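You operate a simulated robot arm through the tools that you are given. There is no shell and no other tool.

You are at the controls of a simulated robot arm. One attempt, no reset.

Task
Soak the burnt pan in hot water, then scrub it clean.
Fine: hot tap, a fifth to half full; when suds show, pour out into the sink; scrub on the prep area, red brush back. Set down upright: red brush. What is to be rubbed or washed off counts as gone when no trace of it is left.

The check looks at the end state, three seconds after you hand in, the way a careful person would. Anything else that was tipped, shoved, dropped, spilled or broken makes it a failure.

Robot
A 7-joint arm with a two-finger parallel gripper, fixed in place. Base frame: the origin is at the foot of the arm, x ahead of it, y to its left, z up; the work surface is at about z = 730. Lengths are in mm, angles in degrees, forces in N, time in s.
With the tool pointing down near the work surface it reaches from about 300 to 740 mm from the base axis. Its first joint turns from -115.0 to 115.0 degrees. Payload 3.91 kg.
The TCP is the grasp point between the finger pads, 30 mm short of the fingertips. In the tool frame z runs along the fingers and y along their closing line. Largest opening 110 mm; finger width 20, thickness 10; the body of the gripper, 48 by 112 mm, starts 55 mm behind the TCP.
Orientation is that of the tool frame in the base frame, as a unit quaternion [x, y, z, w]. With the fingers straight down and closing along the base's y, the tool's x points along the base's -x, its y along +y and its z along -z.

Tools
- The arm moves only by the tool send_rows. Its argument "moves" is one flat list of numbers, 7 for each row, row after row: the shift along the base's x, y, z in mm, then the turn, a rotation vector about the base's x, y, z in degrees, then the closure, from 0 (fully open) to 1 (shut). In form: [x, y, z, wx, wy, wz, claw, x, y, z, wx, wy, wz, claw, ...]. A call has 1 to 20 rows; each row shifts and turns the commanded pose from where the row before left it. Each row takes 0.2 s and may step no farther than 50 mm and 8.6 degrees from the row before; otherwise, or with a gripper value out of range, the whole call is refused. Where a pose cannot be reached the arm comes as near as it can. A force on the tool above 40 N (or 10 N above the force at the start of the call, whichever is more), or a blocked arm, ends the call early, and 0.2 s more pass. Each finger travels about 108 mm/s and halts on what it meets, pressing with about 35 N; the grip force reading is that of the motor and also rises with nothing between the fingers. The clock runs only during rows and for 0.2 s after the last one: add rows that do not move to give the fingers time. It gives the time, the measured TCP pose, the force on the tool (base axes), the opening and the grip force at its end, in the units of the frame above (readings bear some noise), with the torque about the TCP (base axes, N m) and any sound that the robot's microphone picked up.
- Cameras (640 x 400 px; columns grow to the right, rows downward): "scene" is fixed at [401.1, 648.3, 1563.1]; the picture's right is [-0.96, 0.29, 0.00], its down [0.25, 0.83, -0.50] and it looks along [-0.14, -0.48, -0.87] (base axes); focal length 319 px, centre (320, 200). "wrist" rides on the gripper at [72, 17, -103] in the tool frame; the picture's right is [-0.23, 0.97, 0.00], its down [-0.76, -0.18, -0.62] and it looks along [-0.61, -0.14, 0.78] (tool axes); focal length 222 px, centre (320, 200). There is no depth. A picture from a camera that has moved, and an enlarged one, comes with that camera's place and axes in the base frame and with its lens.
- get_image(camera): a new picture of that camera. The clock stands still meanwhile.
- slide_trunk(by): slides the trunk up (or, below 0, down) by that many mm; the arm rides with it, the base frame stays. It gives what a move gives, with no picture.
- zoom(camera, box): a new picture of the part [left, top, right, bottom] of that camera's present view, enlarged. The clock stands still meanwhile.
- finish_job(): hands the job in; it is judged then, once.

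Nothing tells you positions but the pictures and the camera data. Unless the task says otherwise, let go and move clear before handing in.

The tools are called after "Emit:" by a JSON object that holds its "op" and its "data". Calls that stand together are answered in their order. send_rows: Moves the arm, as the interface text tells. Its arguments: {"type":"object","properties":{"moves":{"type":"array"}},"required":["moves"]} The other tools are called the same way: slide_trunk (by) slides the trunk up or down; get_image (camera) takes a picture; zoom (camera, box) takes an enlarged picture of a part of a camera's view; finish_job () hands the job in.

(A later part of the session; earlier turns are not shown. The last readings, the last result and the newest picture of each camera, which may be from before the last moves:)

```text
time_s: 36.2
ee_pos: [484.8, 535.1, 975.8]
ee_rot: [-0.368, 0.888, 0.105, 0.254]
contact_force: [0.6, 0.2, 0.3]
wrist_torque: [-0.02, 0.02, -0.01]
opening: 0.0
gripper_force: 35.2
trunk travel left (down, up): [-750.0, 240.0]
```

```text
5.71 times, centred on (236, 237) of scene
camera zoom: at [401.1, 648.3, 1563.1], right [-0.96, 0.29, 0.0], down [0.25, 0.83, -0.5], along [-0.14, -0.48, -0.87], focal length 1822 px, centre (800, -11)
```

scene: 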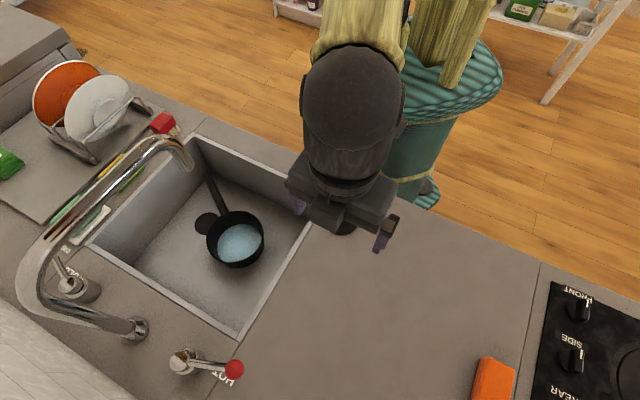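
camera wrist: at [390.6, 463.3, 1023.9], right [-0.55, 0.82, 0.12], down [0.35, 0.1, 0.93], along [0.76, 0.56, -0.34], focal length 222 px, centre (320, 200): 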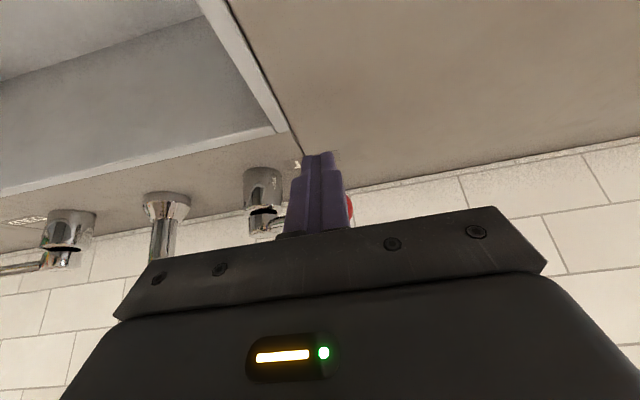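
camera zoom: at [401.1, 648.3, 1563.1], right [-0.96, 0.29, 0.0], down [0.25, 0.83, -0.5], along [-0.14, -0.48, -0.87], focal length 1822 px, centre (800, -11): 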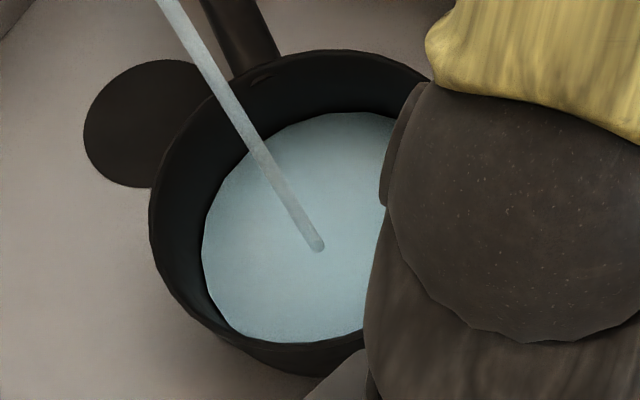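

Emit:
{"op": "send_rows", "data": {"moves": [0, 0, 0, 0, 0, 0, 1, 0, 0, 0, 0, 0, 0, 1, 0, 0, 0, 0, 0, 0, 1, 0, 0, 0, 0, 0, 0, 1, 0, 0, 0, 0, 0, 0, 1, 0, 0, 0, 0, 0, 0, 1, 0, 0, 0, 0, 0, 0, 1, 0, 0, 0, 0, 0, 0, 1, 0, 0, 0, 0, 0, 0, 1, 0, 0, 0, 0, 0, 0, 1, 0, 0, 0, 0, 0, 0, 1, 0, 0, 0, 0, 0, 0, 1, 0, 0, 0, 0, 0, 0, 1, 0, 0, 0, 0, 0, 0, 1, 0, 0, 0, 0, 0, 0, 1, 0, 0, 0, 0, 0, 0, 1, 0, 0, 0, 0, 0, 0, 1, 0, 0, 0, 0, 0, 0, 1, 0, 0, 0, 0, 0, 0, 1, 0, 0, 0, 0, 0, 0, 1]}}

Emit:
{"op": "send_rows", "data": {"moves": [0, 0, 0, 0, 0, 0, 1, 0, 0, 0, 0, 0, 0, 1, 0, 0, 0, 0, 0, 0, 1, 0, 0, 0, 0, 0, 0, 1, 0, 0, 0, 0, 0, 0, 1, 0, 0, 0, 0, 0, 0, 1, 0, 0, 0, 0, 0, 0, 1, 0, 0, 0, 0, 0, 0, 1, 0, 0, 0, 0, 0, 0, 1, 0, 0, 0, 0, 0, 0, 1, 0, 0, 0, 0, 0, 0, 1, 0, 0, 0, 0, 0, 0, 1, 0, 0, 0, 0, 0, 0, 1, 0, 0, 0, 0, 0, 0, 1, 0, 0, 0, 0, 0, 0, 1, 0, 0, 0, 0, 0, 0, 1, 0, 0, 0, 0, 0, 0, 1, 0, 0, 0, 0, 0, 0, 1, 0, 0, 0, 0, 0, 0, 1, 0, 0, 0, 0, 0, 0, 1]}}

Emit:
{"op": "zoom", "data": {"camera": "scene", "box": [200, 202, 272, 272]}}

```text
time_s: 40.4
ee_pos: [483.7, 534.0, 975.2]
ee_rot: [-0.369, 0.888, 0.106, 0.255]
contact_force: [0.3, 0.2, 0.9]
wrist_torque: [0.0, -0.02, 0.03]
opening: 0.1
gripper_force: 35.1
trunk travel left (down, up): [-750.0, 240.0]
```

```text
time_s: 44.6
ee_pos: [485.2, 534.2, 975.6]
ee_rot: [-0.368, 0.888, 0.106, 0.254]
contact_force: [-0.5, -0.5, -0.2]
wrist_torque: [-0.01, 0.01, 0.01]
opening: 0.1
gripper_force: 35.2
trunk travel left (down, up): [-750.0, 240.0]
```

```text
5.71 times, centred on (236, 237) of scene
camera zoom: at [401.1, 648.3, 1563.1], right [-0.96, 0.29, 0.0], down [0.25, 0.83, -0.5], along [-0.14, -0.48, -0.87], focal length 1822 px, centre (800, -11)
```

zoom: 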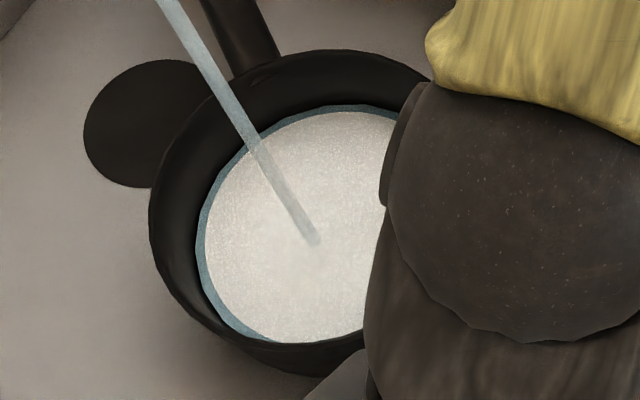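

Suds have appeared. I'm closing the tap now.

Emit:
{"op": "send_rows", "data": {"moves": [15, 15, 0, 0, 0, 0, 1, 3, 8, 0, 0, 0, 0, 1, 2, 6, 0, 0, 0, 0, 1, 2, 5, 0, 0, 0, 0, 1, 0, 0, 0, 0, 0, 0, 1]}}

Emit:
{"op": "zoom", "data": {"camera": "scene", "box": [160, 140, 320, 260]}}

```text
time_s: 45.8
ee_pos: [507.3, 567.1, 974.2]
ee_rot: [-0.368, 0.889, 0.105, 0.253]
contact_force: [-7.4, -9.8, -4.3]
wrist_torque: [-0.26, 0.03, -0.05]
opening: 0.0
gripper_force: 35.1
trunk travel left (down, up): [-750.0, 240.0]
```

```text
3.33 times, centred on (240, 200) of scene
camera zoom: at [401.1, 648.3, 1563.1], right [-0.96, 0.29, 0.0], down [0.25, 0.83, -0.5], along [-0.14, -0.48, -0.87], focal length 1063 px, centre (587, 200)
```

zoom: 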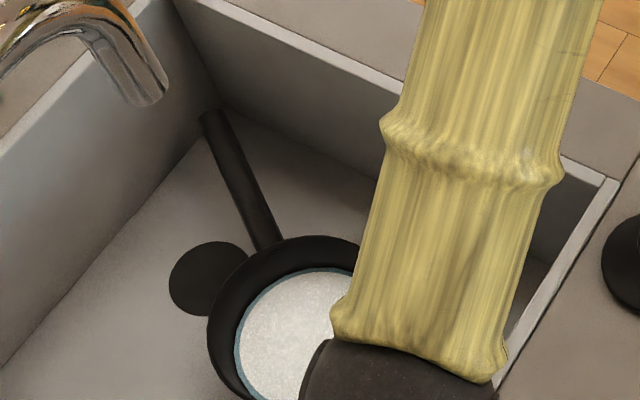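

The tap is closed. I'll retract and reorient to approach the pan handle, keeping the camera side over the pan.

Emit:
{"op": "send_rows", "data": {"moves": [-20, -20, 0, 0, 0, 0, 1, -20, -20, 30, -5.66, 5.66, 0, 0.5, -20, -20, 40, -5.66, 5.66, 0, 0.5, -20, -20, 40, -5.66, 5.66, 0, 0.5, -20, -25, 40, -5.66, 5.66, 0, 0.5, -20, -30, 40, 0, 0, -8, 0.5, -10, -40, 10, 0, 0, -8, 0.5, 0, -40, 0, 0, 0, -8, 0.5, 0, -40, 0, 0, 0, -8, 0.5, 0, -40, 0, 0, 0, -8, 0.5, 0, -30, 0, 0, 0, -8, 0.5, 0, 0, 0, 0, 0, -8, 0.5]}}

Emit:
{"op": "get_image", "data": {"camera": "scene"}}

Emit:
{"op": "get_image", "data": {"camera": "wrist"}}

```text
refused: row 5 steps farther than a row can; nothing moved
```

```text
taken
```

scene: 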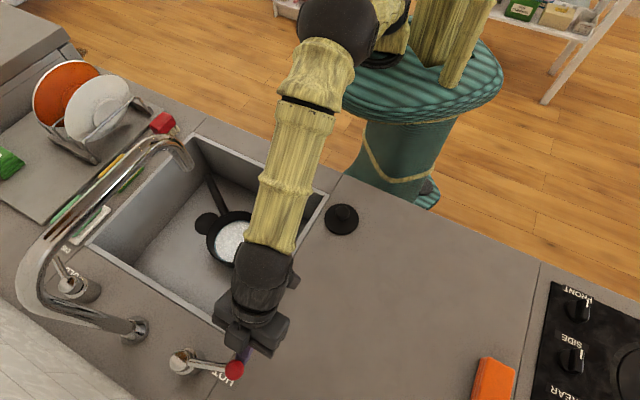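

```text
taken
camera wrist: at [413.7, 496.2, 1023.7], right [-0.55, 0.83, 0.12], down [0.35, 0.1, 0.93], along [0.76, 0.56, -0.34], focal length 222 px, centre (320, 200)
```

wrist: 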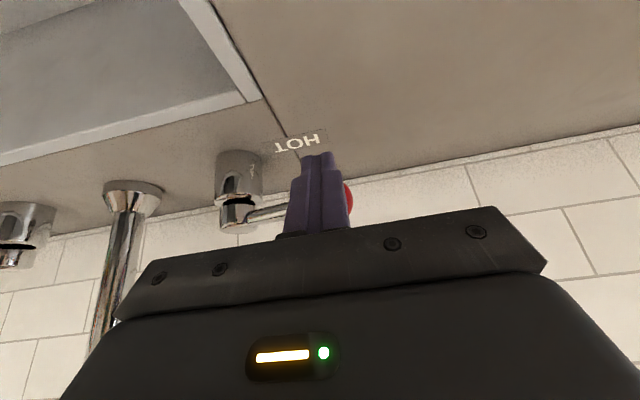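

That call was refused because a step was too long. I'll repeat the retract with shorter steps.

Emit:
{"op": "send_rows", "data": {"moves": [-20, -20, 0, 0, 0, 0, 1, -20, -20, 30, -5.66, 5.66, 0, 0.5, -20, -20, 35, -5.66, 5.66, 0, 0.5, -20, -20, 35, -5.66, 5.66, 0, 0.5, -20, -20, 35, -5.66, 5.66, 0, 0.5, -20, -25, 30, 0, 0, -8, 0.5, -10, -40, 15, 0, 0, -8, 0.5, 0, -40, 10, 0, 0, -8, 0.5, 0, -40, 0, 0, 0, -8, 0.5, 0, -40, 0, 0, 0, -8, 0.5, 0, -40, 0, 0, 0, -8, 0.5, 0, -20, 0, 0, 0, -8, 0.5]}}

Emit:
{"op": "get_image", "data": {"camera": "scene"}}

Emit:
{"op": "get_image", "data": {"camera": "wrist"}}

```text
time_s: 48.4
ee_pos: [378.4, 224.0, 1164.2]
ee_rot: [0.097, 0.995, 0.0, 0.0]
contact_force: [-0.1, 0.0, 0.5]
wrist_torque: [-0.03, 0.01, 0.0]
opening: 54.9
gripper_force: 0.1
trunk travel left (down, up): [-750.0, 240.0]
```

```text
taken
```

scene: 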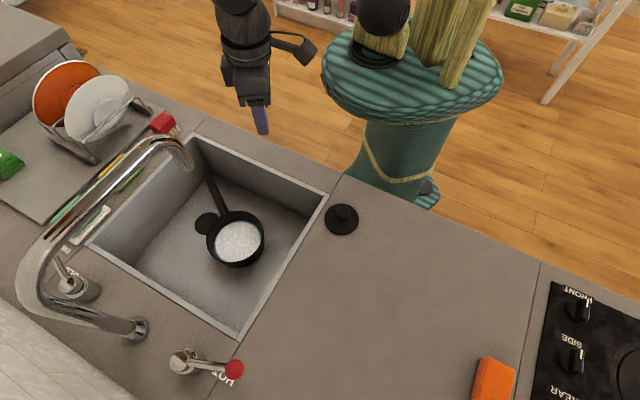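

```text
taken
camera wrist: at [310.4, 253.4, 1268.6], right [0.41, 0.91, 0.0], down [0.71, -0.32, 0.62], along [0.57, -0.26, -0.78], focal length 222 px, centre (320, 200)
```

wrist: 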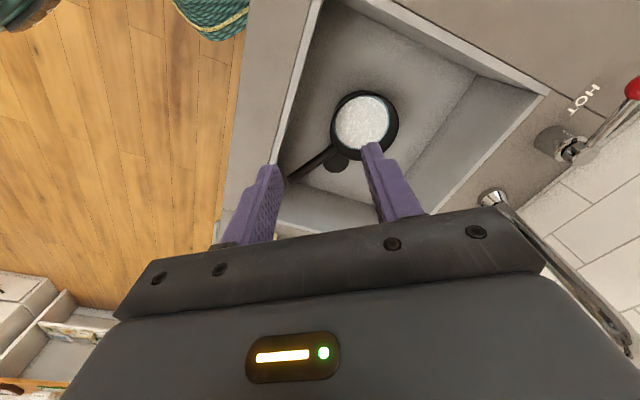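

Suds are showing in the pan and the tap is off. Next I'll rotate the gripper across the handle and hover above it.

Emit:
{"op": "send_rows", "data": {"moves": [12, -12, -10, 0, 0, -8.25, 0.45, 12, -12, -10, 0, 0, -8.25, 0.45, 12, -12, -10, 0, 0, -8.25, 0.45, 12, -12, -10, 0, 0, -8.25, 0.45, 12, -12, -10, 0, 0, -8.25, 0.45, 12, -12, -10, 0, 0, -8.25, 0.45, 12, -12, -10, 0, 0, -8.25, 0.45, 12, -12, -10, 0, 0, -8.25, 0.45, 0, 0, 0, 0, 0, 0, 0.45]}}

Emit:
{"op": "get_image", "data": {"camera": "scene"}}

Emit:
{"op": "get_image", "data": {"camera": "wrist"}}

```text
time_s: 50.4
ee_pos: [475.1, 128.1, 1085.6]
ee_rot: [0.624, 0.782, -0.001, 0.001]
contact_force: [-0.4, 0.3, 0.4]
wrist_torque: [-0.01, 0.01, -0.02]
opening: 60.9
gripper_force: 0.0
trunk travel left (down, up): [-750.0, 240.0]
```

```text
taken
```

scene: 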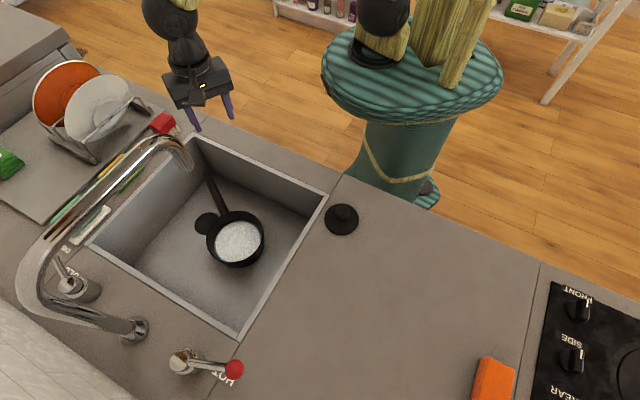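

```text
taken
camera wrist: at [475.6, 201.1, 1189.2], right [1.0, 0.0, 0.0], down [0.0, -0.78, 0.62], along [0.0, -0.62, -0.78], focal length 222 px, centre (320, 200)
```

wrist: 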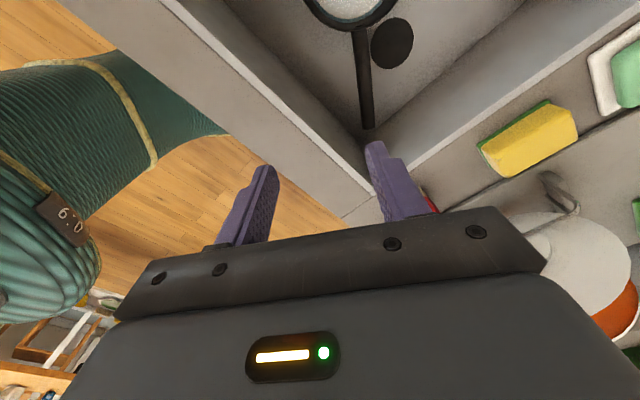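

The handle is well in view, running from about (538,194) to (560,63) and rising slightly toward the tip. I'll hover over the grasp point at (547,135).

Emit:
{"op": "send_rows", "data": {"moves": [24, 2, -25, 0, 0, -1.75, 0.45, 24, 2, -25, 0, 0, -1.75, 0.45, 24, 3, -25, 0, 0, 0, 0.45, 0, 0, 0, 0, 0, 0, 0.45]}}

Emit:
{"op": "get_image", "data": {"camera": "scene"}}

Emit:
{"op": "get_image", "data": {"camera": "wrist"}}

```text
time_s: 51.4
ee_pos: [546.4, 133.7, 1009.8]
ee_rot: [0.647, 0.763, 0.0, 0.0]
contact_force: [-0.6, 0.7, -0.2]
wrist_torque: [-0.01, -0.01, 0.01]
opening: 60.4
gripper_force: 0.0
trunk travel left (down, up): [-750.0, 240.0]
```

```text
taken
```

scene: 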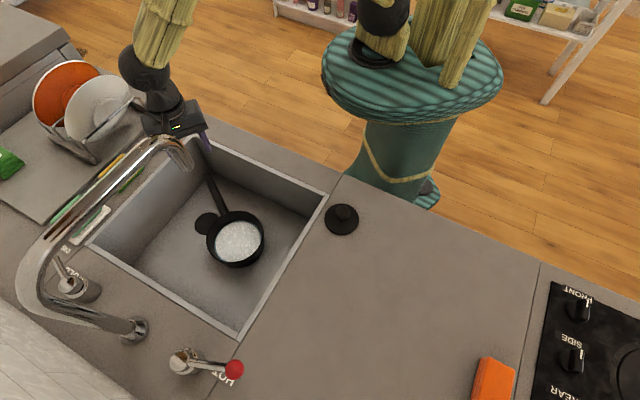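

```text
taken
camera wrist: at [551.9, 207.0, 1113.6], right [1.0, -0.06, 0.0], down [-0.05, -0.78, 0.62], along [-0.04, -0.62, -0.78], focal length 222 px, centre (320, 200)
```

wrist: 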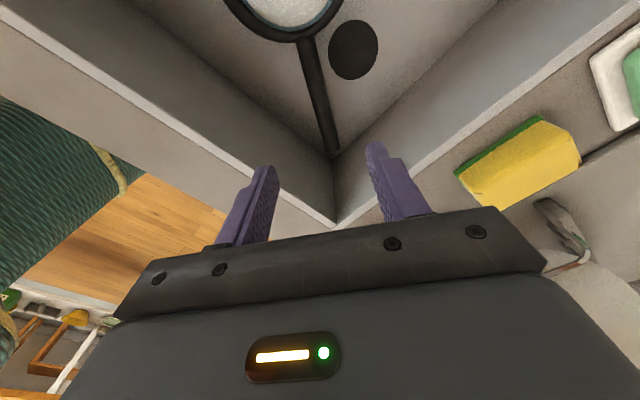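

Alignment looks good. I'm descending onto the handle.

Emit:
{"op": "send_rows", "data": {"moves": [0, -1, -40, 0, 0, 3, 0.45, -1, -1, -40, 0, 0, 0, 0.45, 0, 0, -40, 0, 0, 0, 0.45, 0, 0, -35, 0, 0, 0, 0.45, 0, 0, -25, 0, 0, 0, 0.45, 0, 0, 0, 0, 0, 0, 0.45]}}

Emit:
{"op": "get_image", "data": {"camera": "wrist"}}

Emit:
{"op": "zoom", "data": {"camera": "scene", "box": [140, 110, 300, 210]}}

```text
time_s: 52.8
ee_pos: [546.9, 132.1, 829.8]
ee_rot: [0.626, 0.78, 0.0, 0.0]
contact_force: [0.8, -0.2, 0.6]
wrist_torque: [0.03, -0.02, 0.0]
opening: 60.5
gripper_force: 0.1
trunk travel left (down, up): [-750.0, 240.0]
```

```text
taken
camera wrist: at [546.8, 205.4, 933.8], right [1.0, -0.01, 0.0], down [-0.01, -0.78, 0.62], along [-0.01, -0.62, -0.78], focal length 222 px, centre (320, 200)
```

wrist: 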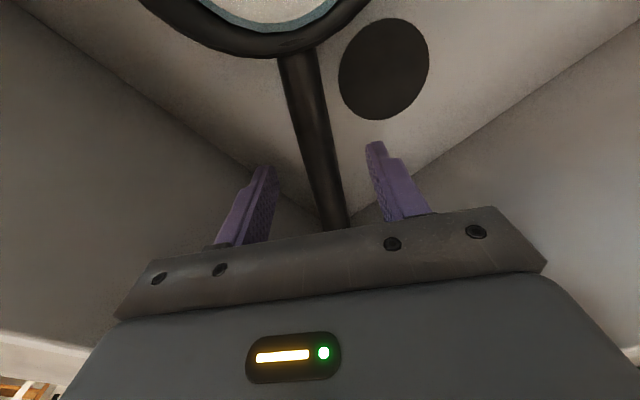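

```text
4.00 times, centred on (220, 160) of scene
camera zoom: at [401.1, 648.3, 1563.1], right [-0.96, 0.29, 0.0], down [0.25, 0.83, -0.5], along [-0.14, -0.48, -0.87], focal length 1276 px, centre (720, 360)
```

zoom: 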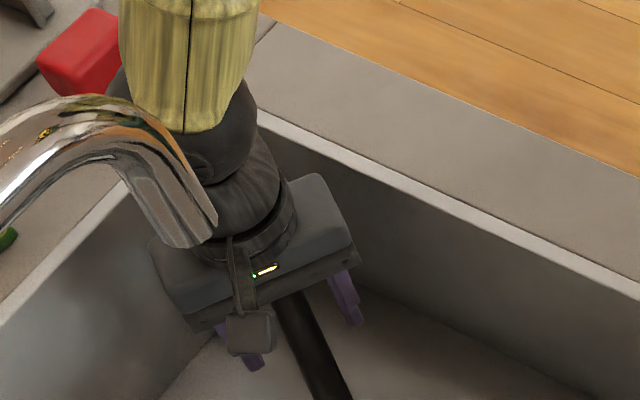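

Emit:
{"op": "send_rows", "data": {"moves": [0, 0, -18, 0, 0, 0, 0.45, 0, 0, -15, 0, 0, 0, 0.45, 0, 0, 0, 0, 0, 0, 0.45]}}

Emit:
{"op": "get_image", "data": {"camera": "wrist"}}

```text
time_s: 53.6
ee_pos: [546.5, 133.1, 797.9]
ee_rot: [0.626, 0.78, -0.001, 0.0]
contact_force: [-0.2, -0.2, 0.2]
wrist_torque: [0.01, 0.0, -0.03]
opening: 60.3
gripper_force: 0.1
trunk travel left (down, up): [-750.0, 240.0]
```

```text
taken
camera wrist: at [546.4, 205.6, 901.0], right [1.0, -0.01, 0.0], down [-0.01, -0.78, 0.62], along [-0.01, -0.62, -0.78], focal length 222 px, centre (320, 200)
```

wrist: 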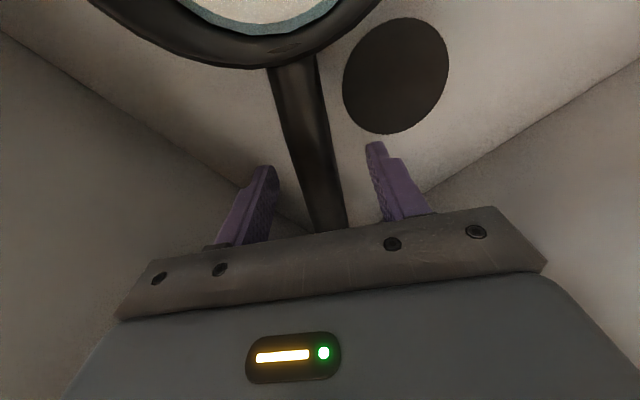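

Emit:
{"op": "send_rows", "data": {"moves": [0, 0, -8, 0, 0, 0, 0.45, 0, 0, 0, 0, 0, 0, 0.8, 0, 0, 0, 0, 0, 0, 1, 0, 0, 0, 0, 0, 0, 1, 0, 0, 0, 0, 0, 0, 1]}}

Emit:
{"op": "get_image", "data": {"camera": "wrist"}}

Emit:
{"op": "zoom", "data": {"camera": "scene", "box": [140, 140, 300, 280]}}

```text
time_s: 54.8
ee_pos: [545.7, 132.8, 789.4]
ee_rot: [0.626, 0.78, 0.0, 0.0]
contact_force: [1.2, 0.3, 0.2]
wrist_torque: [0.08, -0.03, -0.18]
opening: 23.5
gripper_force: 35.3
trunk travel left (down, up): [-750.0, 240.0]
```

```text
taken
camera wrist: at [546.8, 206.0, 893.1], right [1.0, -0.01, 0.0], down [-0.01, -0.78, 0.62], along [-0.01, -0.62, -0.78], focal length 222 px, centre (320, 200)
```

wrist: 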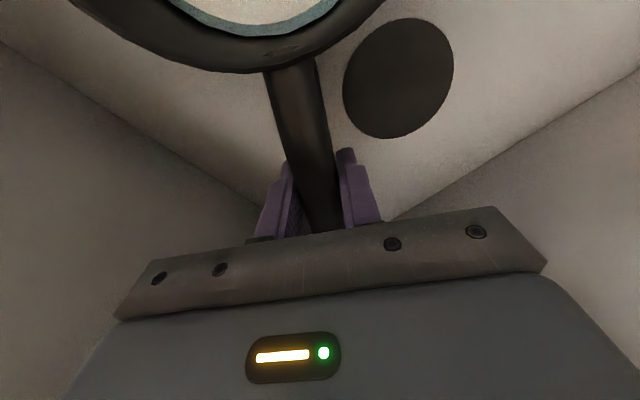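

```text
2.86 times, centred on (220, 210) of scene
camera zoom: at [401.1, 648.3, 1563.1], right [-0.96, 0.29, 0.0], down [0.25, 0.83, -0.5], along [-0.14, -0.48, -0.87], focal length 911 px, centre (606, 171)
```

zoom: 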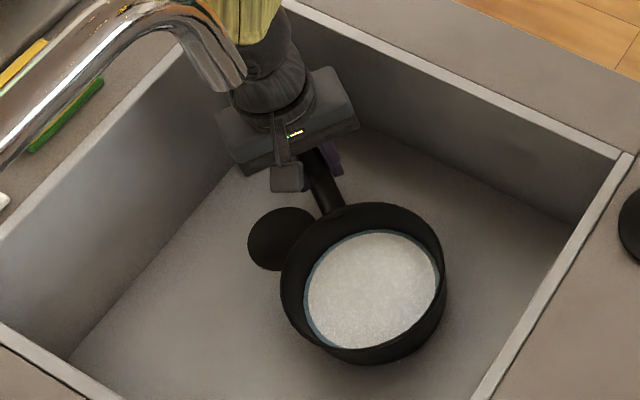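

The handle is gripped at 23.5 mm. I'll make a small test lift.

Emit:
{"op": "send_rows", "data": {"moves": [0, 0, 8, 0, 0, 0, 1, 0, 0, 10, 0, 0, 0, 1, 0, 0, 12, 0, 0, 0, 1, 0, 0, 0, 0, 0, 0, 1]}}

Emit:
{"op": "get_image", "data": {"camera": "wrist"}}

Emit:
{"op": "zoom", "data": {"camera": "scene", "box": [140, 140, 300, 280]}}

```text
time_s: 55.8
ee_pos: [547.2, 132.7, 819.6]
ee_rot: [0.626, 0.78, 0.0, 0.0]
contact_force: [0.6, -0.6, -6.5]
wrist_torque: [-0.73, -0.17, 0.0]
opening: 23.1
gripper_force: 34.9
trunk travel left (down, up): [-750.0, 240.0]
```

```text
taken
camera wrist: at [547.7, 205.5, 922.0], right [1.0, -0.01, 0.0], down [-0.01, -0.78, 0.62], along [-0.01, -0.62, -0.78], focal length 222 px, centre (320, 200)
```

wrist: 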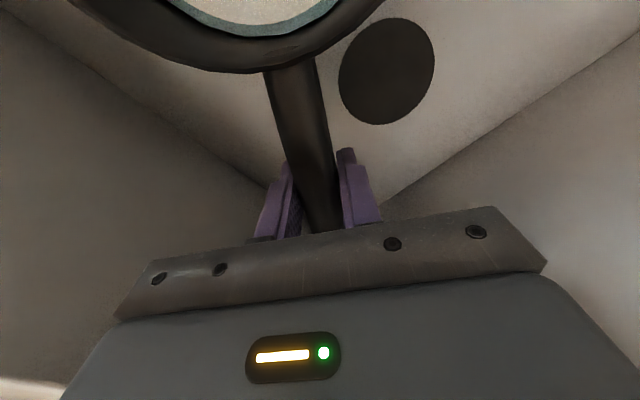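

```text
2.86 times, centred on (220, 210) of scene
camera zoom: at [401.1, 648.3, 1563.1], right [-0.96, 0.29, 0.0], down [0.25, 0.83, -0.5], along [-0.14, -0.48, -0.87], focal length 911 px, centre (606, 171)
```

zoom: 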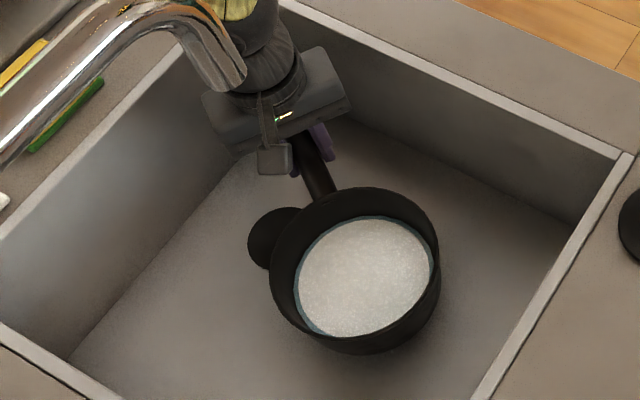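

The grip is rigid and the load is about 6.5 N. I'll lift clear and shift slightly away from the spout before rolling the pan to pour.

Emit:
{"op": "send_rows", "data": {"moves": [0, 0, 25, 0, 0, 0, 1, 0, 0, 35, 0, 0, 0, 1, 0, 0, 40, 0, 0, 0, 1, -4, -2, 35, 0, 0, 0, 1, -20, -8, 25, 0, 0, 0, 1, -23, -8, 20, 0, 0, 0, 1, 0, 0, 0, 0, 0, 0, 1]}}

Emit:
{"op": "get_image", "data": {"camera": "wrist"}}

Emit:
{"op": "get_image", "data": {"camera": "scene"}}

```text
time_s: 57.4
ee_pos: [497.8, 112.9, 1001.3]
ee_rot: [0.626, 0.78, -0.001, 0.0]
contact_force: [0.4, 0.6, -7.4]
wrist_torque: [-0.7, -0.15, 0.02]
opening: 23.6
gripper_force: 35.2
trunk travel left (down, up): [-750.0, 240.0]
```

```text
taken
camera wrist: at [499.2, 187.4, 1103.2], right [1.0, -0.01, 0.0], down [-0.01, -0.78, 0.62], along [-0.01, -0.62, -0.78], focal length 222 px, centre (320, 200)
```

wrist: 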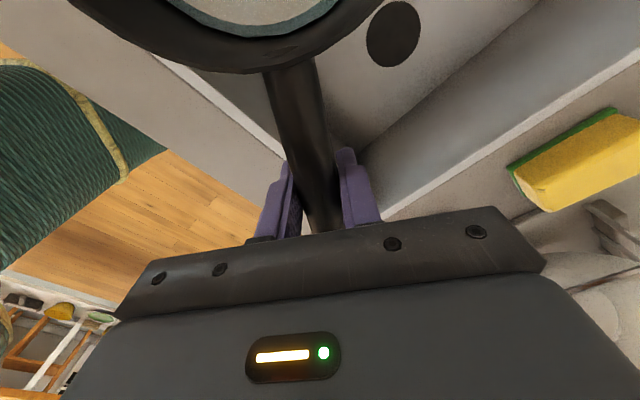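

```text
taken
```

scene: 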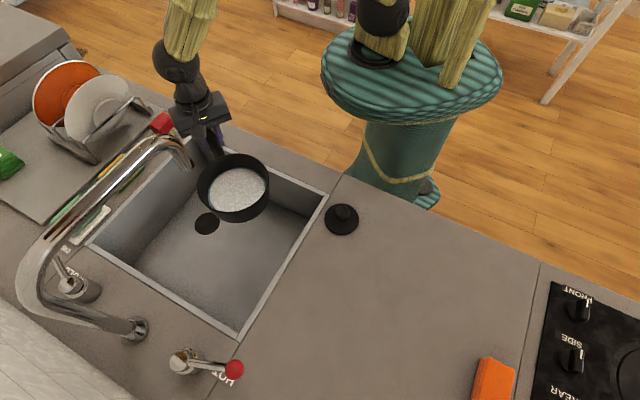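

The pan is over the sink. I'll shift it a little deeper over the sink and begin rolling about the handle axis to pour.

Emit:
{"op": "send_rows", "data": {"moves": [18, 22, 0, 0, 0, 0, 1, 0, 0, 0, 1.6, -7.0, 0, 1, 0, 0, 0, 1.6, -7.0, 0, 1, 0, 0, 0, 1.6, -7.0, 0, 1, 0, 0, 0, 1.6, -7.0, 0, 1, 0, 0, 0, 0, 0, 0, 1]}}

Emit:
{"op": "get_image", "data": {"camera": "scene"}}

Emit:
{"op": "get_image", "data": {"camera": "wrist"}}

```text
time_s: 58.8
ee_pos: [516.9, 136.4, 997.9]
ee_rot: [0.605, 0.757, 0.194, 0.154]
contact_force: [0.0, -0.5, -5.8]
wrist_torque: [-0.75, -0.1, 0.03]
opening: 23.3
gripper_force: 34.7
trunk travel left (down, up): [-750.0, 240.0]
```

```text
taken
```

scene: 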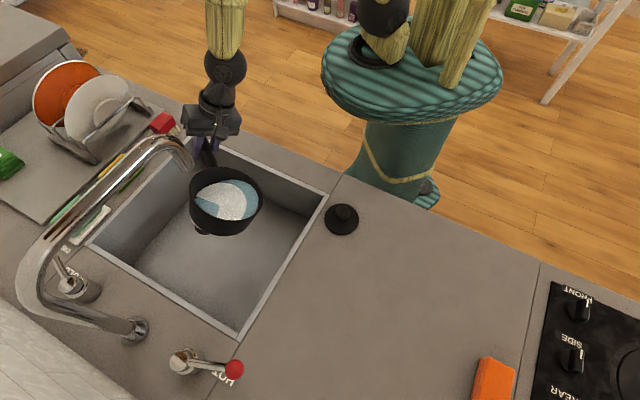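

```text
taken
camera wrist: at [466.6, 197.9, 1098.0], right [0.88, -0.04, 0.47], down [-0.28, -0.84, 0.46], along [0.38, -0.54, -0.76], focal length 222 px, centre (320, 200)
```

wrist: 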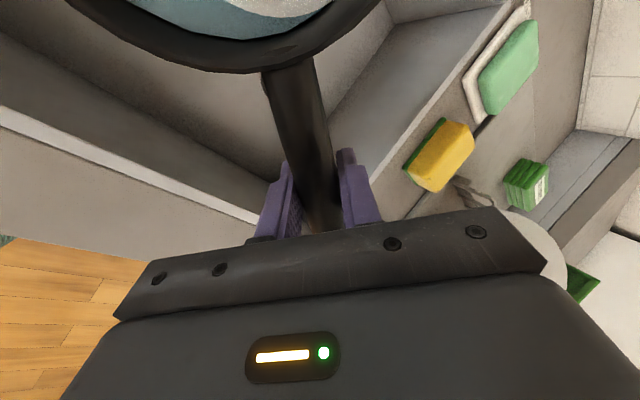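

Emit:
{"op": "send_rows", "data": {"moves": [0, 0, 0, 1.1, -5.0, 0, 1, 0, 0, 0, 1.1, -5.0, 0, 1, 0, 0, 0, 1.1, -5.0, 0, 1, 0, 0, 0, 1.1, -5.0, 0, 1, 0, 0, 0, 1.1, -5.0, 0, 1, 0, 0, 0, 1.1, -5.0, 0, 1, 0, 0, 0, 0, 0, 0, 1]}}

Emit:
{"op": "get_image", "data": {"camera": "scene"}}

Emit:
{"op": "get_image", "data": {"camera": "wrist"}}

```text
time_s: 60.4
ee_pos: [517.1, 137.4, 999.4]
ee_rot: [0.543, 0.677, 0.388, 0.31]
contact_force: [0.4, -1.6, -4.6]
wrist_torque: [-0.55, 0.04, -0.03]
opening: 23.4
gripper_force: 35.6
trunk travel left (down, up): [-750.0, 240.0]
```

```text
taken
```

scene: 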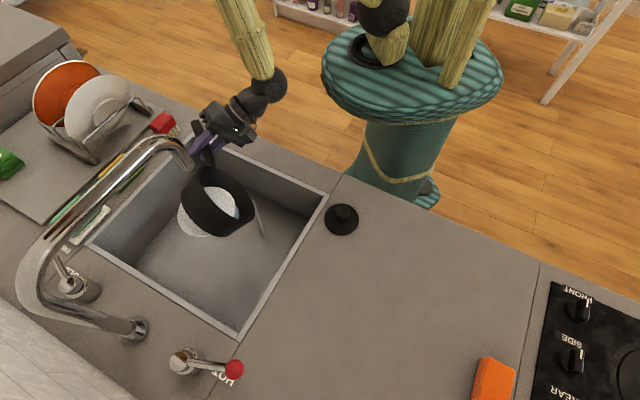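

```text
taken
camera wrist: at [423.1, 188.7, 1066.7], right [0.53, -0.12, 0.84], down [-0.45, -0.88, 0.16], along [0.72, -0.46, -0.52], focal length 222 px, centre (320, 200)
```

wrist: 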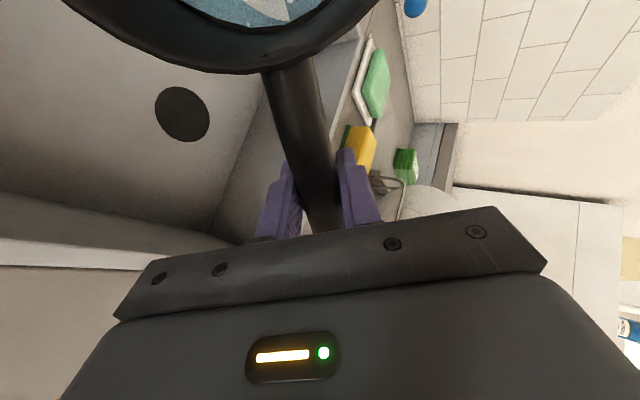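

Pouring has started into the sink. I'll continue rolling to about 100°.

Emit:
{"op": "send_rows", "data": {"moves": [0, 0, 0, 1.1, -5.0, 0, 1, 0, 0, 0, 1.1, -5.0, 0, 1, 0, 0, 0, 1.1, -5.0, 0, 1, 0, 0, 0, 1.1, -5.0, 0, 1, 0, 0, 0, 1.1, -5.0, 0, 1, 0, 0, 0, 1.1, -5.0, 0, 1, 0, 0, 0, 0, 0, 0, 1]}}

Emit:
{"op": "get_image", "data": {"camera": "scene"}}

Emit:
{"op": "get_image", "data": {"camera": "wrist"}}

```text
time_s: 62.0
ee_pos: [517.3, 136.4, 999.1]
ee_rot: [0.442, 0.551, 0.553, 0.442]
contact_force: [0.7, 0.5, -4.5]
wrist_torque: [-0.46, 0.0, 0.02]
opening: 23.4
gripper_force: 35.1
trunk travel left (down, up): [-750.0, 240.0]
```

```text
taken
```

scene: 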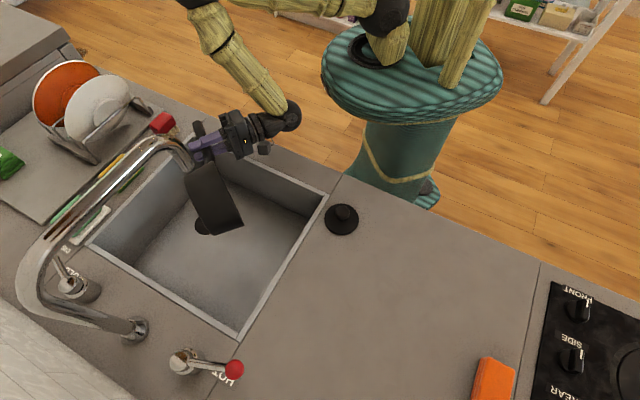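

```text
taken
camera wrist: at [400.2, 183.0, 1015.5], right [0.05, -0.22, 0.97], down [-0.44, -0.88, -0.18], along [0.9, -0.42, -0.14], focal length 222 px, centre (320, 200)
```

wrist: 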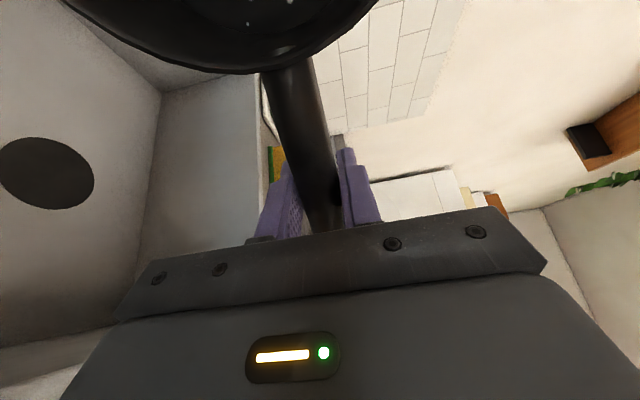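

The pan is nearly empty at 90°. I'll tilt a bit further to drain the last of it and hold.

Emit:
{"op": "send_rows", "data": {"moves": [0, 0, 0, 1.1, -5.0, 0, 1, 0, 0, 0, 1.1, -5.0, 0, 1, 0, 0, 0, 1.1, -5.0, 0, 1, 0, 0, 0, 1.1, -5.0, 0, 1, 0, 0, 0, 0, 0, 0, 1, 0, 0, 0, 0, 0, 0, 1, 0, 0, 0, 0, 0, 0, 1, 0, 0, 0, 0, 0, 0, 1, 0, 0, 0, 0, 0, 0, 1, 0, 0, 0, 0, 0, 0, 1, 0, 0, 0, 0, 0, 0, 1]}}

Emit:
{"op": "get_image", "data": {"camera": "scene"}}

Emit:
{"op": "get_image", "data": {"camera": "wrist"}}

```text
time_s: 64.4
ee_pos: [510.8, 132.9, 1009.6]
ee_rot: [0.354, 0.437, 0.647, 0.514]
contact_force: [-0.1, 0.2, -4.0]
wrist_torque: [-0.46, 0.02, -0.02]
opening: 23.4
gripper_force: 35.0
trunk travel left (down, up): [-750.0, 240.0]
```

```text
taken
```

scene: 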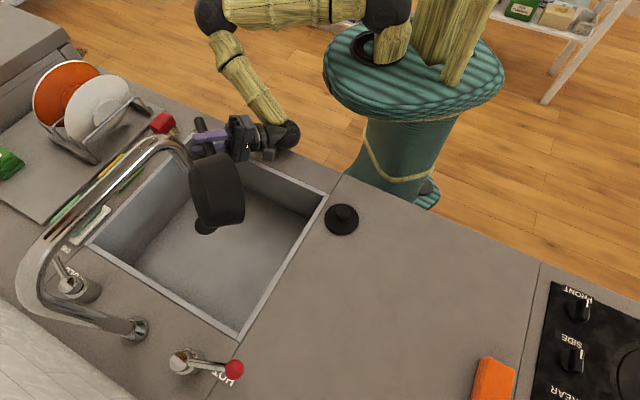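

```text
taken
camera wrist: at [394.4, 179.4, 988.4], right [-0.3, -0.31, 0.9], down [-0.33, -0.85, -0.4], along [0.9, -0.42, 0.15], focal length 222 px, centre (320, 200)
```

wrist: 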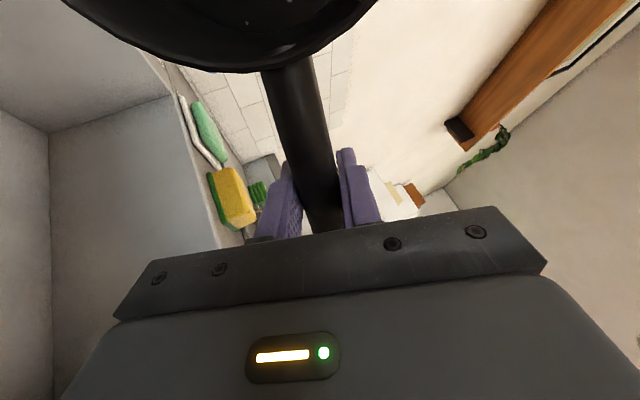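

The pan is drained. I'll roll back to level.

Emit:
{"op": "send_rows", "data": {"moves": [0, 0, 0, -1.7, 7.6, 0, 1, 0, 0, 0, -1.7, 7.6, 0, 1, 0, 0, 0, -1.7, 7.6, 0, 1, 0, 0, 0, -1.7, 7.6, 0, 1, 0, 0, 0, -1.7, 7.6, 0, 1, 0, 0, 0, -1.7, 7.6, 0, 1, 0, 0, 0, -1.7, 7.6, 0, 1, 0, 0, 0, -1.7, 7.6, 0, 1, 0, 0, 0, -1.7, 7.6, 0, 1, 0, 0, 0, -1.7, 7.6, 0, 1, 0, 0, 0, -1.7, 7.6, 0, 1, 0, 0, 0, -1.7, 7.6, 0, 1, 0, 0, 0, -1.7, 7.6, 0, 1, 0, 0, 0, -1.7, 7.6, 0, 1, 0, 0, 0, 0, 0, 0, 1]}}

Emit:
{"op": "get_image", "data": {"camera": "scene"}}

Emit:
{"op": "zoom", "data": {"camera": "scene", "box": [160, 100, 320, 240]}}

```text
time_s: 67.6
ee_pos: [517.6, 136.4, 999.9]
ee_rot: [0.625, 0.781, 0.011, 0.008]
contact_force: [0.6, -1.4, -2.9]
wrist_torque: [-0.45, -0.07, -0.01]
opening: 23.4
gripper_force: 35.5
trunk travel left (down, up): [-750.0, 240.0]
```

```text
taken
```

scene: 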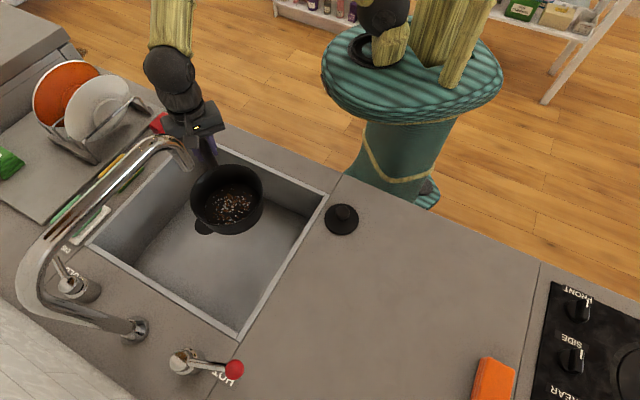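

```text
2.86 times, centred on (240, 170) of scene
camera zoom: at [401.1, 648.3, 1563.1], right [-0.96, 0.29, 0.0], down [0.25, 0.83, -0.5], along [-0.14, -0.48, -0.87], focal length 911 px, centre (549, 286)
```

zoom: 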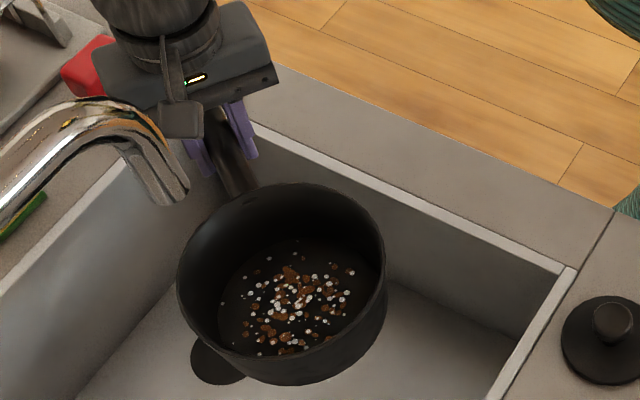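

The pan is emptied, with burnt bits and a little foam left inside. I'll level it, pull back from the spout, and swing it round to the prep area at about (130,510).

Emit:
{"op": "send_rows", "data": {"moves": [-38.5, -10, 10, -0.2, 0.75, 0, 1, -38.5, -10, 10, -0.15, 0.75, 0, 1, -12.3, 39.5, 5, 0, 0, 6.33, 1, -15.9, 38.1, 5, 0, 0, 6.33, 1, -19.2, 36.6, 5, 0, 0, 6.33, 1, -22.5, 34.7, 5, 0, 0, 6.33, 1, -25.5, 32.5, 5, 0, 0, 6.33, 1, -28.4, 30, 5, 0, 0, 6.33, 1, -31, 27.4, 5, 0, 0, 6.33, 1, -33.3, 24.5, 5, 0, 0, 6.33, 1, -35.5, 21.3, 5, 0, 0, 6.33, 1, 0, 0, 0, 0, 0, 0, 1]}}

Emit:
{"op": "get_image", "data": {"camera": "scene"}}

Emit:
{"op": "get_image", "data": {"camera": "wrist"}}

```text
time_s: 70.2
ee_pos: [216.3, 401.1, 1062.2]
ee_rot: [0.177, 0.984, 0.0, 0.0]
contact_force: [0.0, 0.2, -4.1]
wrist_torque: [-0.16, -0.41, 0.0]
opening: 23.5
gripper_force: 34.7
trunk travel left (down, up): [-750.0, 240.0]
```

```text
taken
```

scene: 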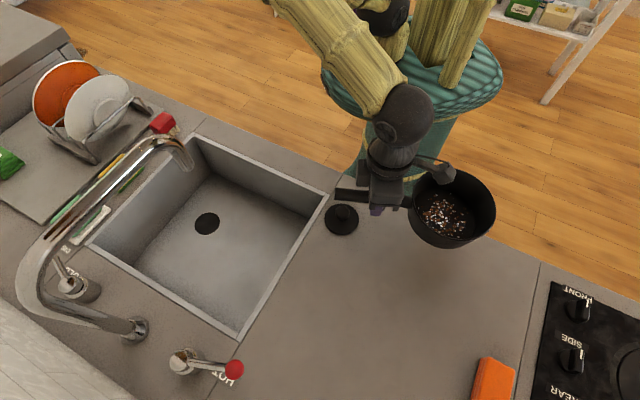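

```text
taken
camera wrist: at [154.5, 440.4, 1166.6], right [0.55, 0.83, 0.0], down [0.65, -0.43, 0.62], along [0.52, -0.34, -0.78], focal length 222 px, centre (320, 200)
```

wrist: 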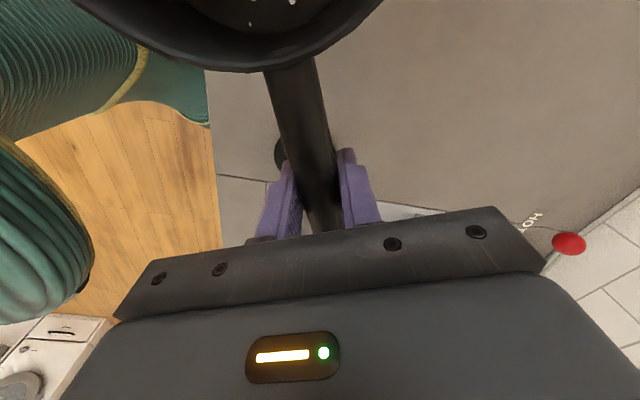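

Emit:
{"op": "send_rows", "data": {"moves": [16, 33, -15, 0, 0, 0, 1, 17, 32, -15, 0, 0, 0, 1, 0, 0, -25, 0, 0, 0, 1, 0, 0, -17, 0, 0, 0, 1, 0, 0, 0, 0, 0, 0, 1]}}

Emit:
{"op": "get_image", "data": {"camera": "scene"}}

```text
time_s: 71.4
ee_pos: [248.8, 464.9, 991.3]
ee_rot: [0.176, 0.984, 0.0, 0.001]
contact_force: [0.2, 0.0, -4.2]
wrist_torque: [-0.14, -0.4, 0.01]
opening: 23.3
gripper_force: 35.1
trunk travel left (down, up): [-750.0, 240.0]
```

```text
taken
```

scene: 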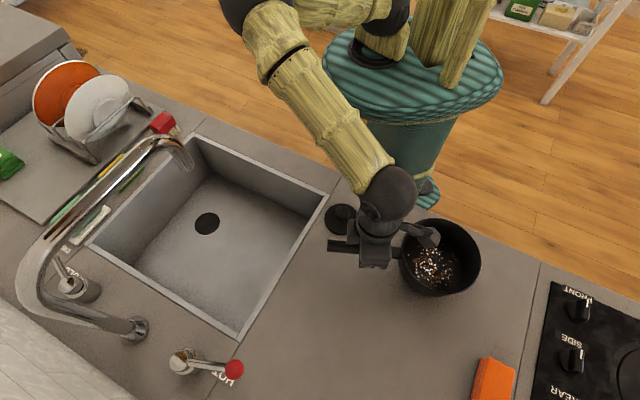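

Emit:
{"op": "send_rows", "data": {"moves": [14, 15, 0, 0, 0, 0, 1, 14, 15, -6, 0, 0, 0, 1, 0, 0, -4, 0, 0, 0, 1, 0, 0, 0, 0, 0, 0, 1]}}

Emit:
{"op": "send_rows", "data": {"moves": [0, 0, -3, 0, 0, 0, 1, 0, 0, -3, 0, 0, 0, 1, 0, 0, 0, 0, 0, 0, 1]}}

```text
time_s: 72.4
ee_pos: [277.9, 496.9, 981.9]
ee_rot: [0.177, 0.984, 0.0, 0.0]
contact_force: [-0.8, 0.5, -3.9]
wrist_torque: [-0.16, -0.39, 0.01]
opening: 23.8
gripper_force: 35.4
trunk travel left (down, up): [-750.0, 240.0]
```

```text
time_s: 73.2
ee_pos: [277.3, 496.0, 975.7]
ee_rot: [0.177, 0.984, 0.001, 0.001]
contact_force: [0.3, 0.0, -4.6]
wrist_torque: [-0.14, -0.44, -0.02]
opening: 23.3
gripper_force: 35.5
trunk travel left (down, up): [-750.0, 240.0]
```

Emit:
{"op": "send_rows", "data": {"moves": [0, 0, -3, 0, 0, 0, 1, 0, 0, 0, 0, 0, 0, 1]}}

Emit:
{"op": "send_rows", "data": {"moves": [0, 0, -3, 0, 0, 0, 1, 0, 0, 0, 0, 0, 0, 1]}}

Emit:
{"op": "zoom", "data": {"camera": "scene", "box": [320, 180, 520, 320]}}

```text
time_s: 73.8
ee_pos: [276.9, 495.7, 972.7]
ee_rot: [0.176, 0.984, 0.002, 0.0]
contact_force: [-0.2, -0.6, -4.4]
wrist_torque: [-0.17, -0.45, -0.01]
opening: 23.5
gripper_force: 35.1
trunk travel left (down, up): [-750.0, 240.0]
```

```text
time_s: 74.4
ee_pos: [275.8, 496.0, 969.7]
ee_rot: [0.176, 0.984, 0.0, 0.0]
contact_force: [0.5, -0.3, -5.2]
wrist_torque: [-0.13, -0.4, -0.01]
opening: 23.4
gripper_force: 35.0
trunk travel left (down, up): [-750.0, 240.0]
```

```text
2.86 times, centred on (420, 250) of scene
camera zoom: at [401.1, 648.3, 1563.1], right [-0.96, 0.29, 0.0], down [0.25, 0.83, -0.5], along [-0.14, -0.48, -0.87], focal length 911 px, centre (34, 57)
```

zoom: 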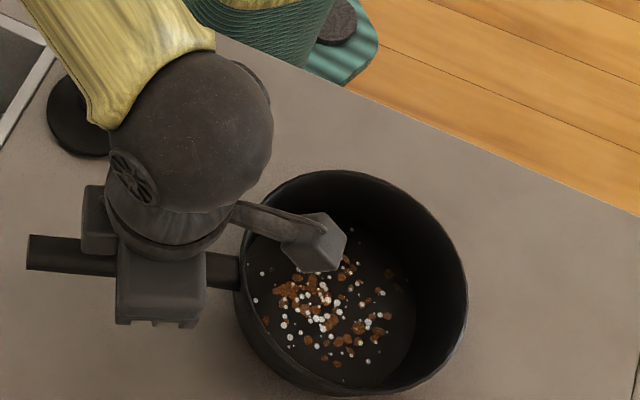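

Emit:
{"op": "send_rows", "data": {"moves": [0, 0, -3, 0, 0, 0, 1, 0, 0, -2, 0, 0, 0, 1, 0, 0, 0, 0, 0, 0, 1]}}

Emit:
{"op": "send_rows", "data": {"moves": [0, 0, -2, 0, 0, 0, 1, 0, 0, -2, 0, 0, 0, 1, 0, 0, 0, 0, 0, 0, 1]}}

Emit:
{"op": "send_rows", "data": {"moves": [0, 0, -2, 0, 0, 0, 1, 0, 0, -2, 0, 0, 0, 1, 0, 0, 0, 0, 0, 0, 1]}}

```text
time_s: 75.2
ee_pos: [276.9, 497.0, 965.8]
ee_rot: [0.175, 0.985, 0.001, -0.001]
contact_force: [0.4, -1.3, -1.9]
wrist_torque: [0.05, -0.12, 0.06]
opening: 23.5
gripper_force: 34.4
trunk travel left (down, up): [-750.0, 240.0]
```

```text
time_s: 76.0
ee_pos: [278.6, 495.6, 961.3]
ee_rot: [0.177, 0.984, 0.002, 0.0]
contact_force: [3.5, -2.0, 8.0]
wrist_torque: [0.25, 0.82, 0.1]
opening: 23.4
gripper_force: 34.8
trunk travel left (down, up): [-750.0, 240.0]
```

```text
time_s: 76.8
ee_pos: [278.3, 494.7, 958.4]
ee_rot: [0.176, 0.984, 0.001, 0.0]
contact_force: [10.1, -2.8, 17.9]
wrist_torque: [0.25, 0.55, -0.07]
opening: 23.6
gripper_force: 35.0
trunk travel left (down, up): [-750.0, 240.0]
```

The pan touched down at TCP z≈965. I'll ease back up to that and release.

Emit:
{"op": "send_rows", "data": {"moves": [0, 0, 3, 0, 0, 0, 1, 0, 0, 4, 0, 0, 0, 1, 0, 0, 0, 0, 0, 0, 1]}}

Emit:
{"op": "send_rows", "data": {"moves": [0, 0, 0, 0, 0, 0, 0.6, 0, 0, 0, 0, 0, 0, 0.4, 0, 0, 0, 0, 0, 0, 0.4]}}

Emit:
{"op": "get_image", "data": {"camera": "wrist"}}

Emit:
{"op": "zoom", "data": {"camera": "scene", "box": [320, 180, 520, 320]}}

```text
time_s: 77.6
ee_pos: [277.0, 495.5, 962.4]
ee_rot: [0.177, 0.984, 0.001, 0.0]
contact_force: [0.4, 0.4, -3.9]
wrist_torque: [-0.2, -0.43, -0.01]
opening: 23.3
gripper_force: 35.0
trunk travel left (down, up): [-750.0, 240.0]
```

```text
time_s: 78.4
ee_pos: [277.3, 495.8, 963.2]
ee_rot: [0.176, 0.984, 0.001, 0.0]
contact_force: [0.1, -0.2, 0.0]
wrist_torque: [0.01, -0.02, -0.03]
opening: 66.0
gripper_force: 0.1
trunk travel left (down, up): [-750.0, 240.0]
```

```text
taken
camera wrist: at [215.4, 535.9, 1067.2], right [0.55, 0.83, 0.0], down [0.65, -0.43, 0.62], along [0.52, -0.34, -0.78], focal length 222 px, centre (320, 200)
```

wrist: 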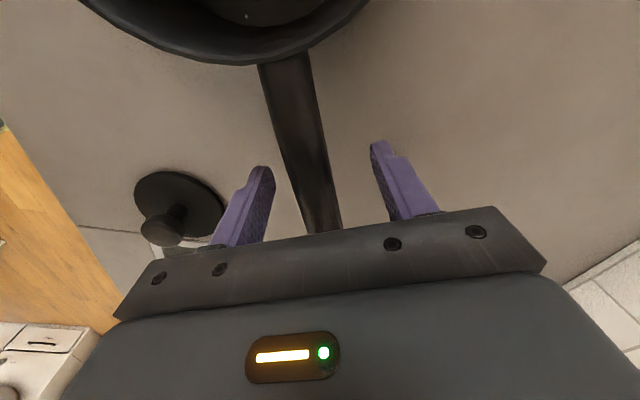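

```text
2.86 times, centred on (420, 250) of scene
camera zoom: at [401.1, 648.3, 1563.1], right [-0.96, 0.29, 0.0], down [0.25, 0.83, -0.5], along [-0.14, -0.48, -0.87], focal length 911 px, centre (34, 57)
```

zoom: 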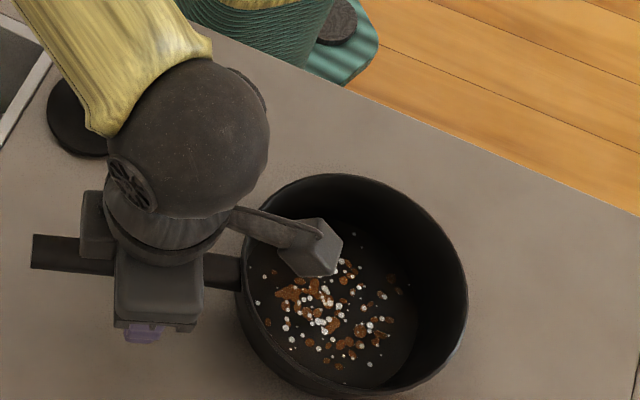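

The pan stands on the prep area and is released. I'll lift clear, pull in, and swing back to look at the red brush near (633,-52).

Emit:
{"op": "send_rows", "data": {"moves": [0, 0, 45, 0, 0, 0, 0.4, 0, 0, 48, 0, 0, 0, 0.4, -22.3, -40, 15, 0, 0, 0, 0.4, -22.3, -40, 15, 0, 0, 0, 0.4, -22.3, -40, 15, 0, 0, 0, 0.4, 37.9, -23.9, 0, 0, 0, 2.7, 0.4, 35.3, -27.8, 0, 0, 0, 2.7, 0.4, 32.2, -31.2, 0, 0, 0, 2.7, 0.4, 28.7, -34.4, 0, 0, 0, 2.7, 0.4, 25.1, -37.3, 0, 0, 0, 2.7, 0.4, 21, -39.6, 0, 0, 0, 2.7, 0.4, 16.7, -41.6, 0, 0, 0, 2.7, 0.4, 12.3, -43.2, 0, 0, 0, 2.7, 0.4, 7.8, -44.1, 0, 0, 0, 2.7, 0.4, 3.1, -44.8, 0, 0, 0, 2.7, 0.4, -1.5, -44.8, 0, 0, 0, 2.7, 0.4, 0, 0, 0, 0, 0, 0, 0.4]}}

Emit:
{"op": "get_image", "data": {"camera": "wrist"}}

Emit:
{"op": "get_image", "data": {"camera": "scene"}}

```text
time_s: 82.0
ee_pos: [430.3, -38.0, 1101.1]
ee_rot: [-0.082, 0.997, 0.001, 0.0]
contact_force: [0.3, -0.4, -0.6]
wrist_torque: [0.0, -0.02, 0.0]
opening: 66.1
gripper_force: 0.1
trunk travel left (down, up): [-750.0, 240.0]
```

```text
taken
camera wrist: at [356.2, -34.3, 1206.0], right [0.06, 1.0, 0.0], down [0.78, -0.05, 0.62], along [0.62, -0.04, -0.78], focal length 222 px, centre (320, 200)
```

wrist: 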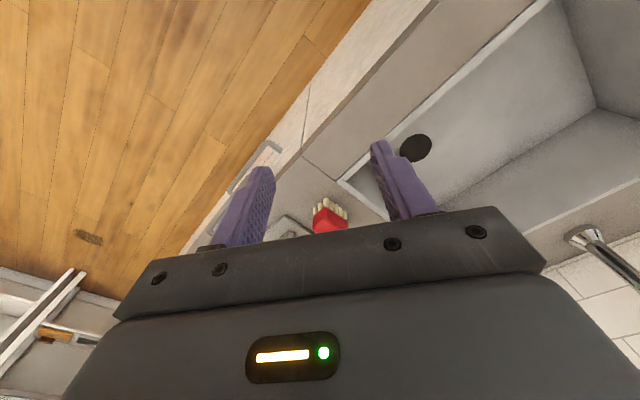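

```text
taken
```

scene: 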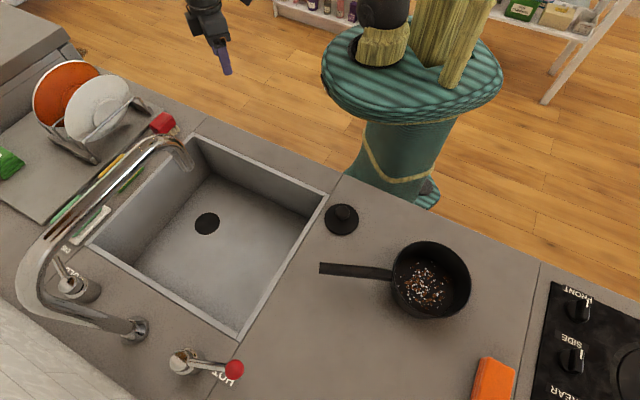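

Emit:
{"op": "zoom", "data": {"camera": "wrist", "box": [240, 150, 420, 250]}}

Emit:
{"op": "zoom", "data": {"camera": "scene", "box": [120, 80, 220, 150]}}

```text
3.56 times, centred on (330, 200) of wrist
camera zoom: at [356.2, -34.3, 1206.0], right [0.06, 1.0, 0.0], down [0.78, -0.05, 0.62], along [0.62, -0.04, -0.78], focal length 790 px, centre (284, 200)
```

zoom: 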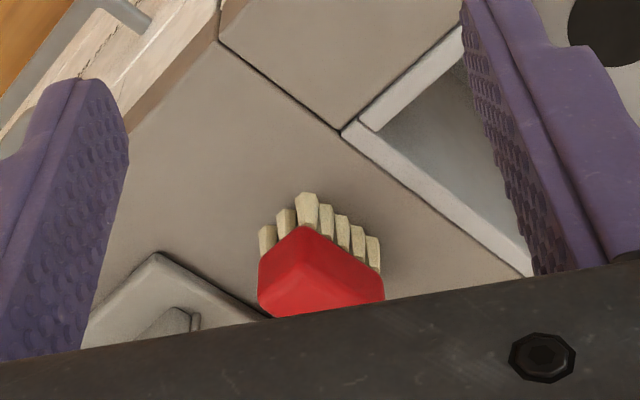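

```text
5.71 times, centred on (170, 115) of scene
camera zoom: at [401.1, 648.3, 1563.1], right [-0.96, 0.29, 0.0], down [0.25, 0.83, -0.5], along [-0.14, -0.48, -0.87], focal length 1822 px, centre (1177, 686)
```

zoom: 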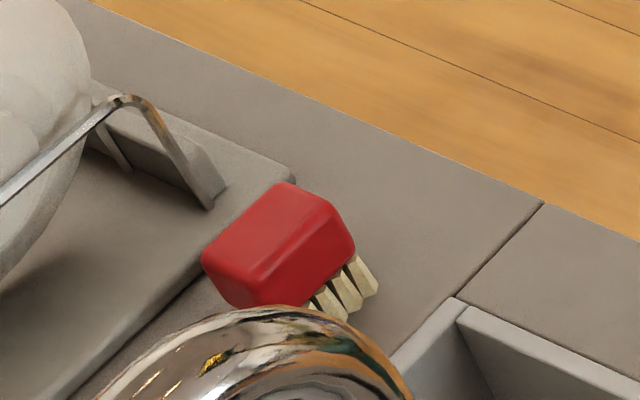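

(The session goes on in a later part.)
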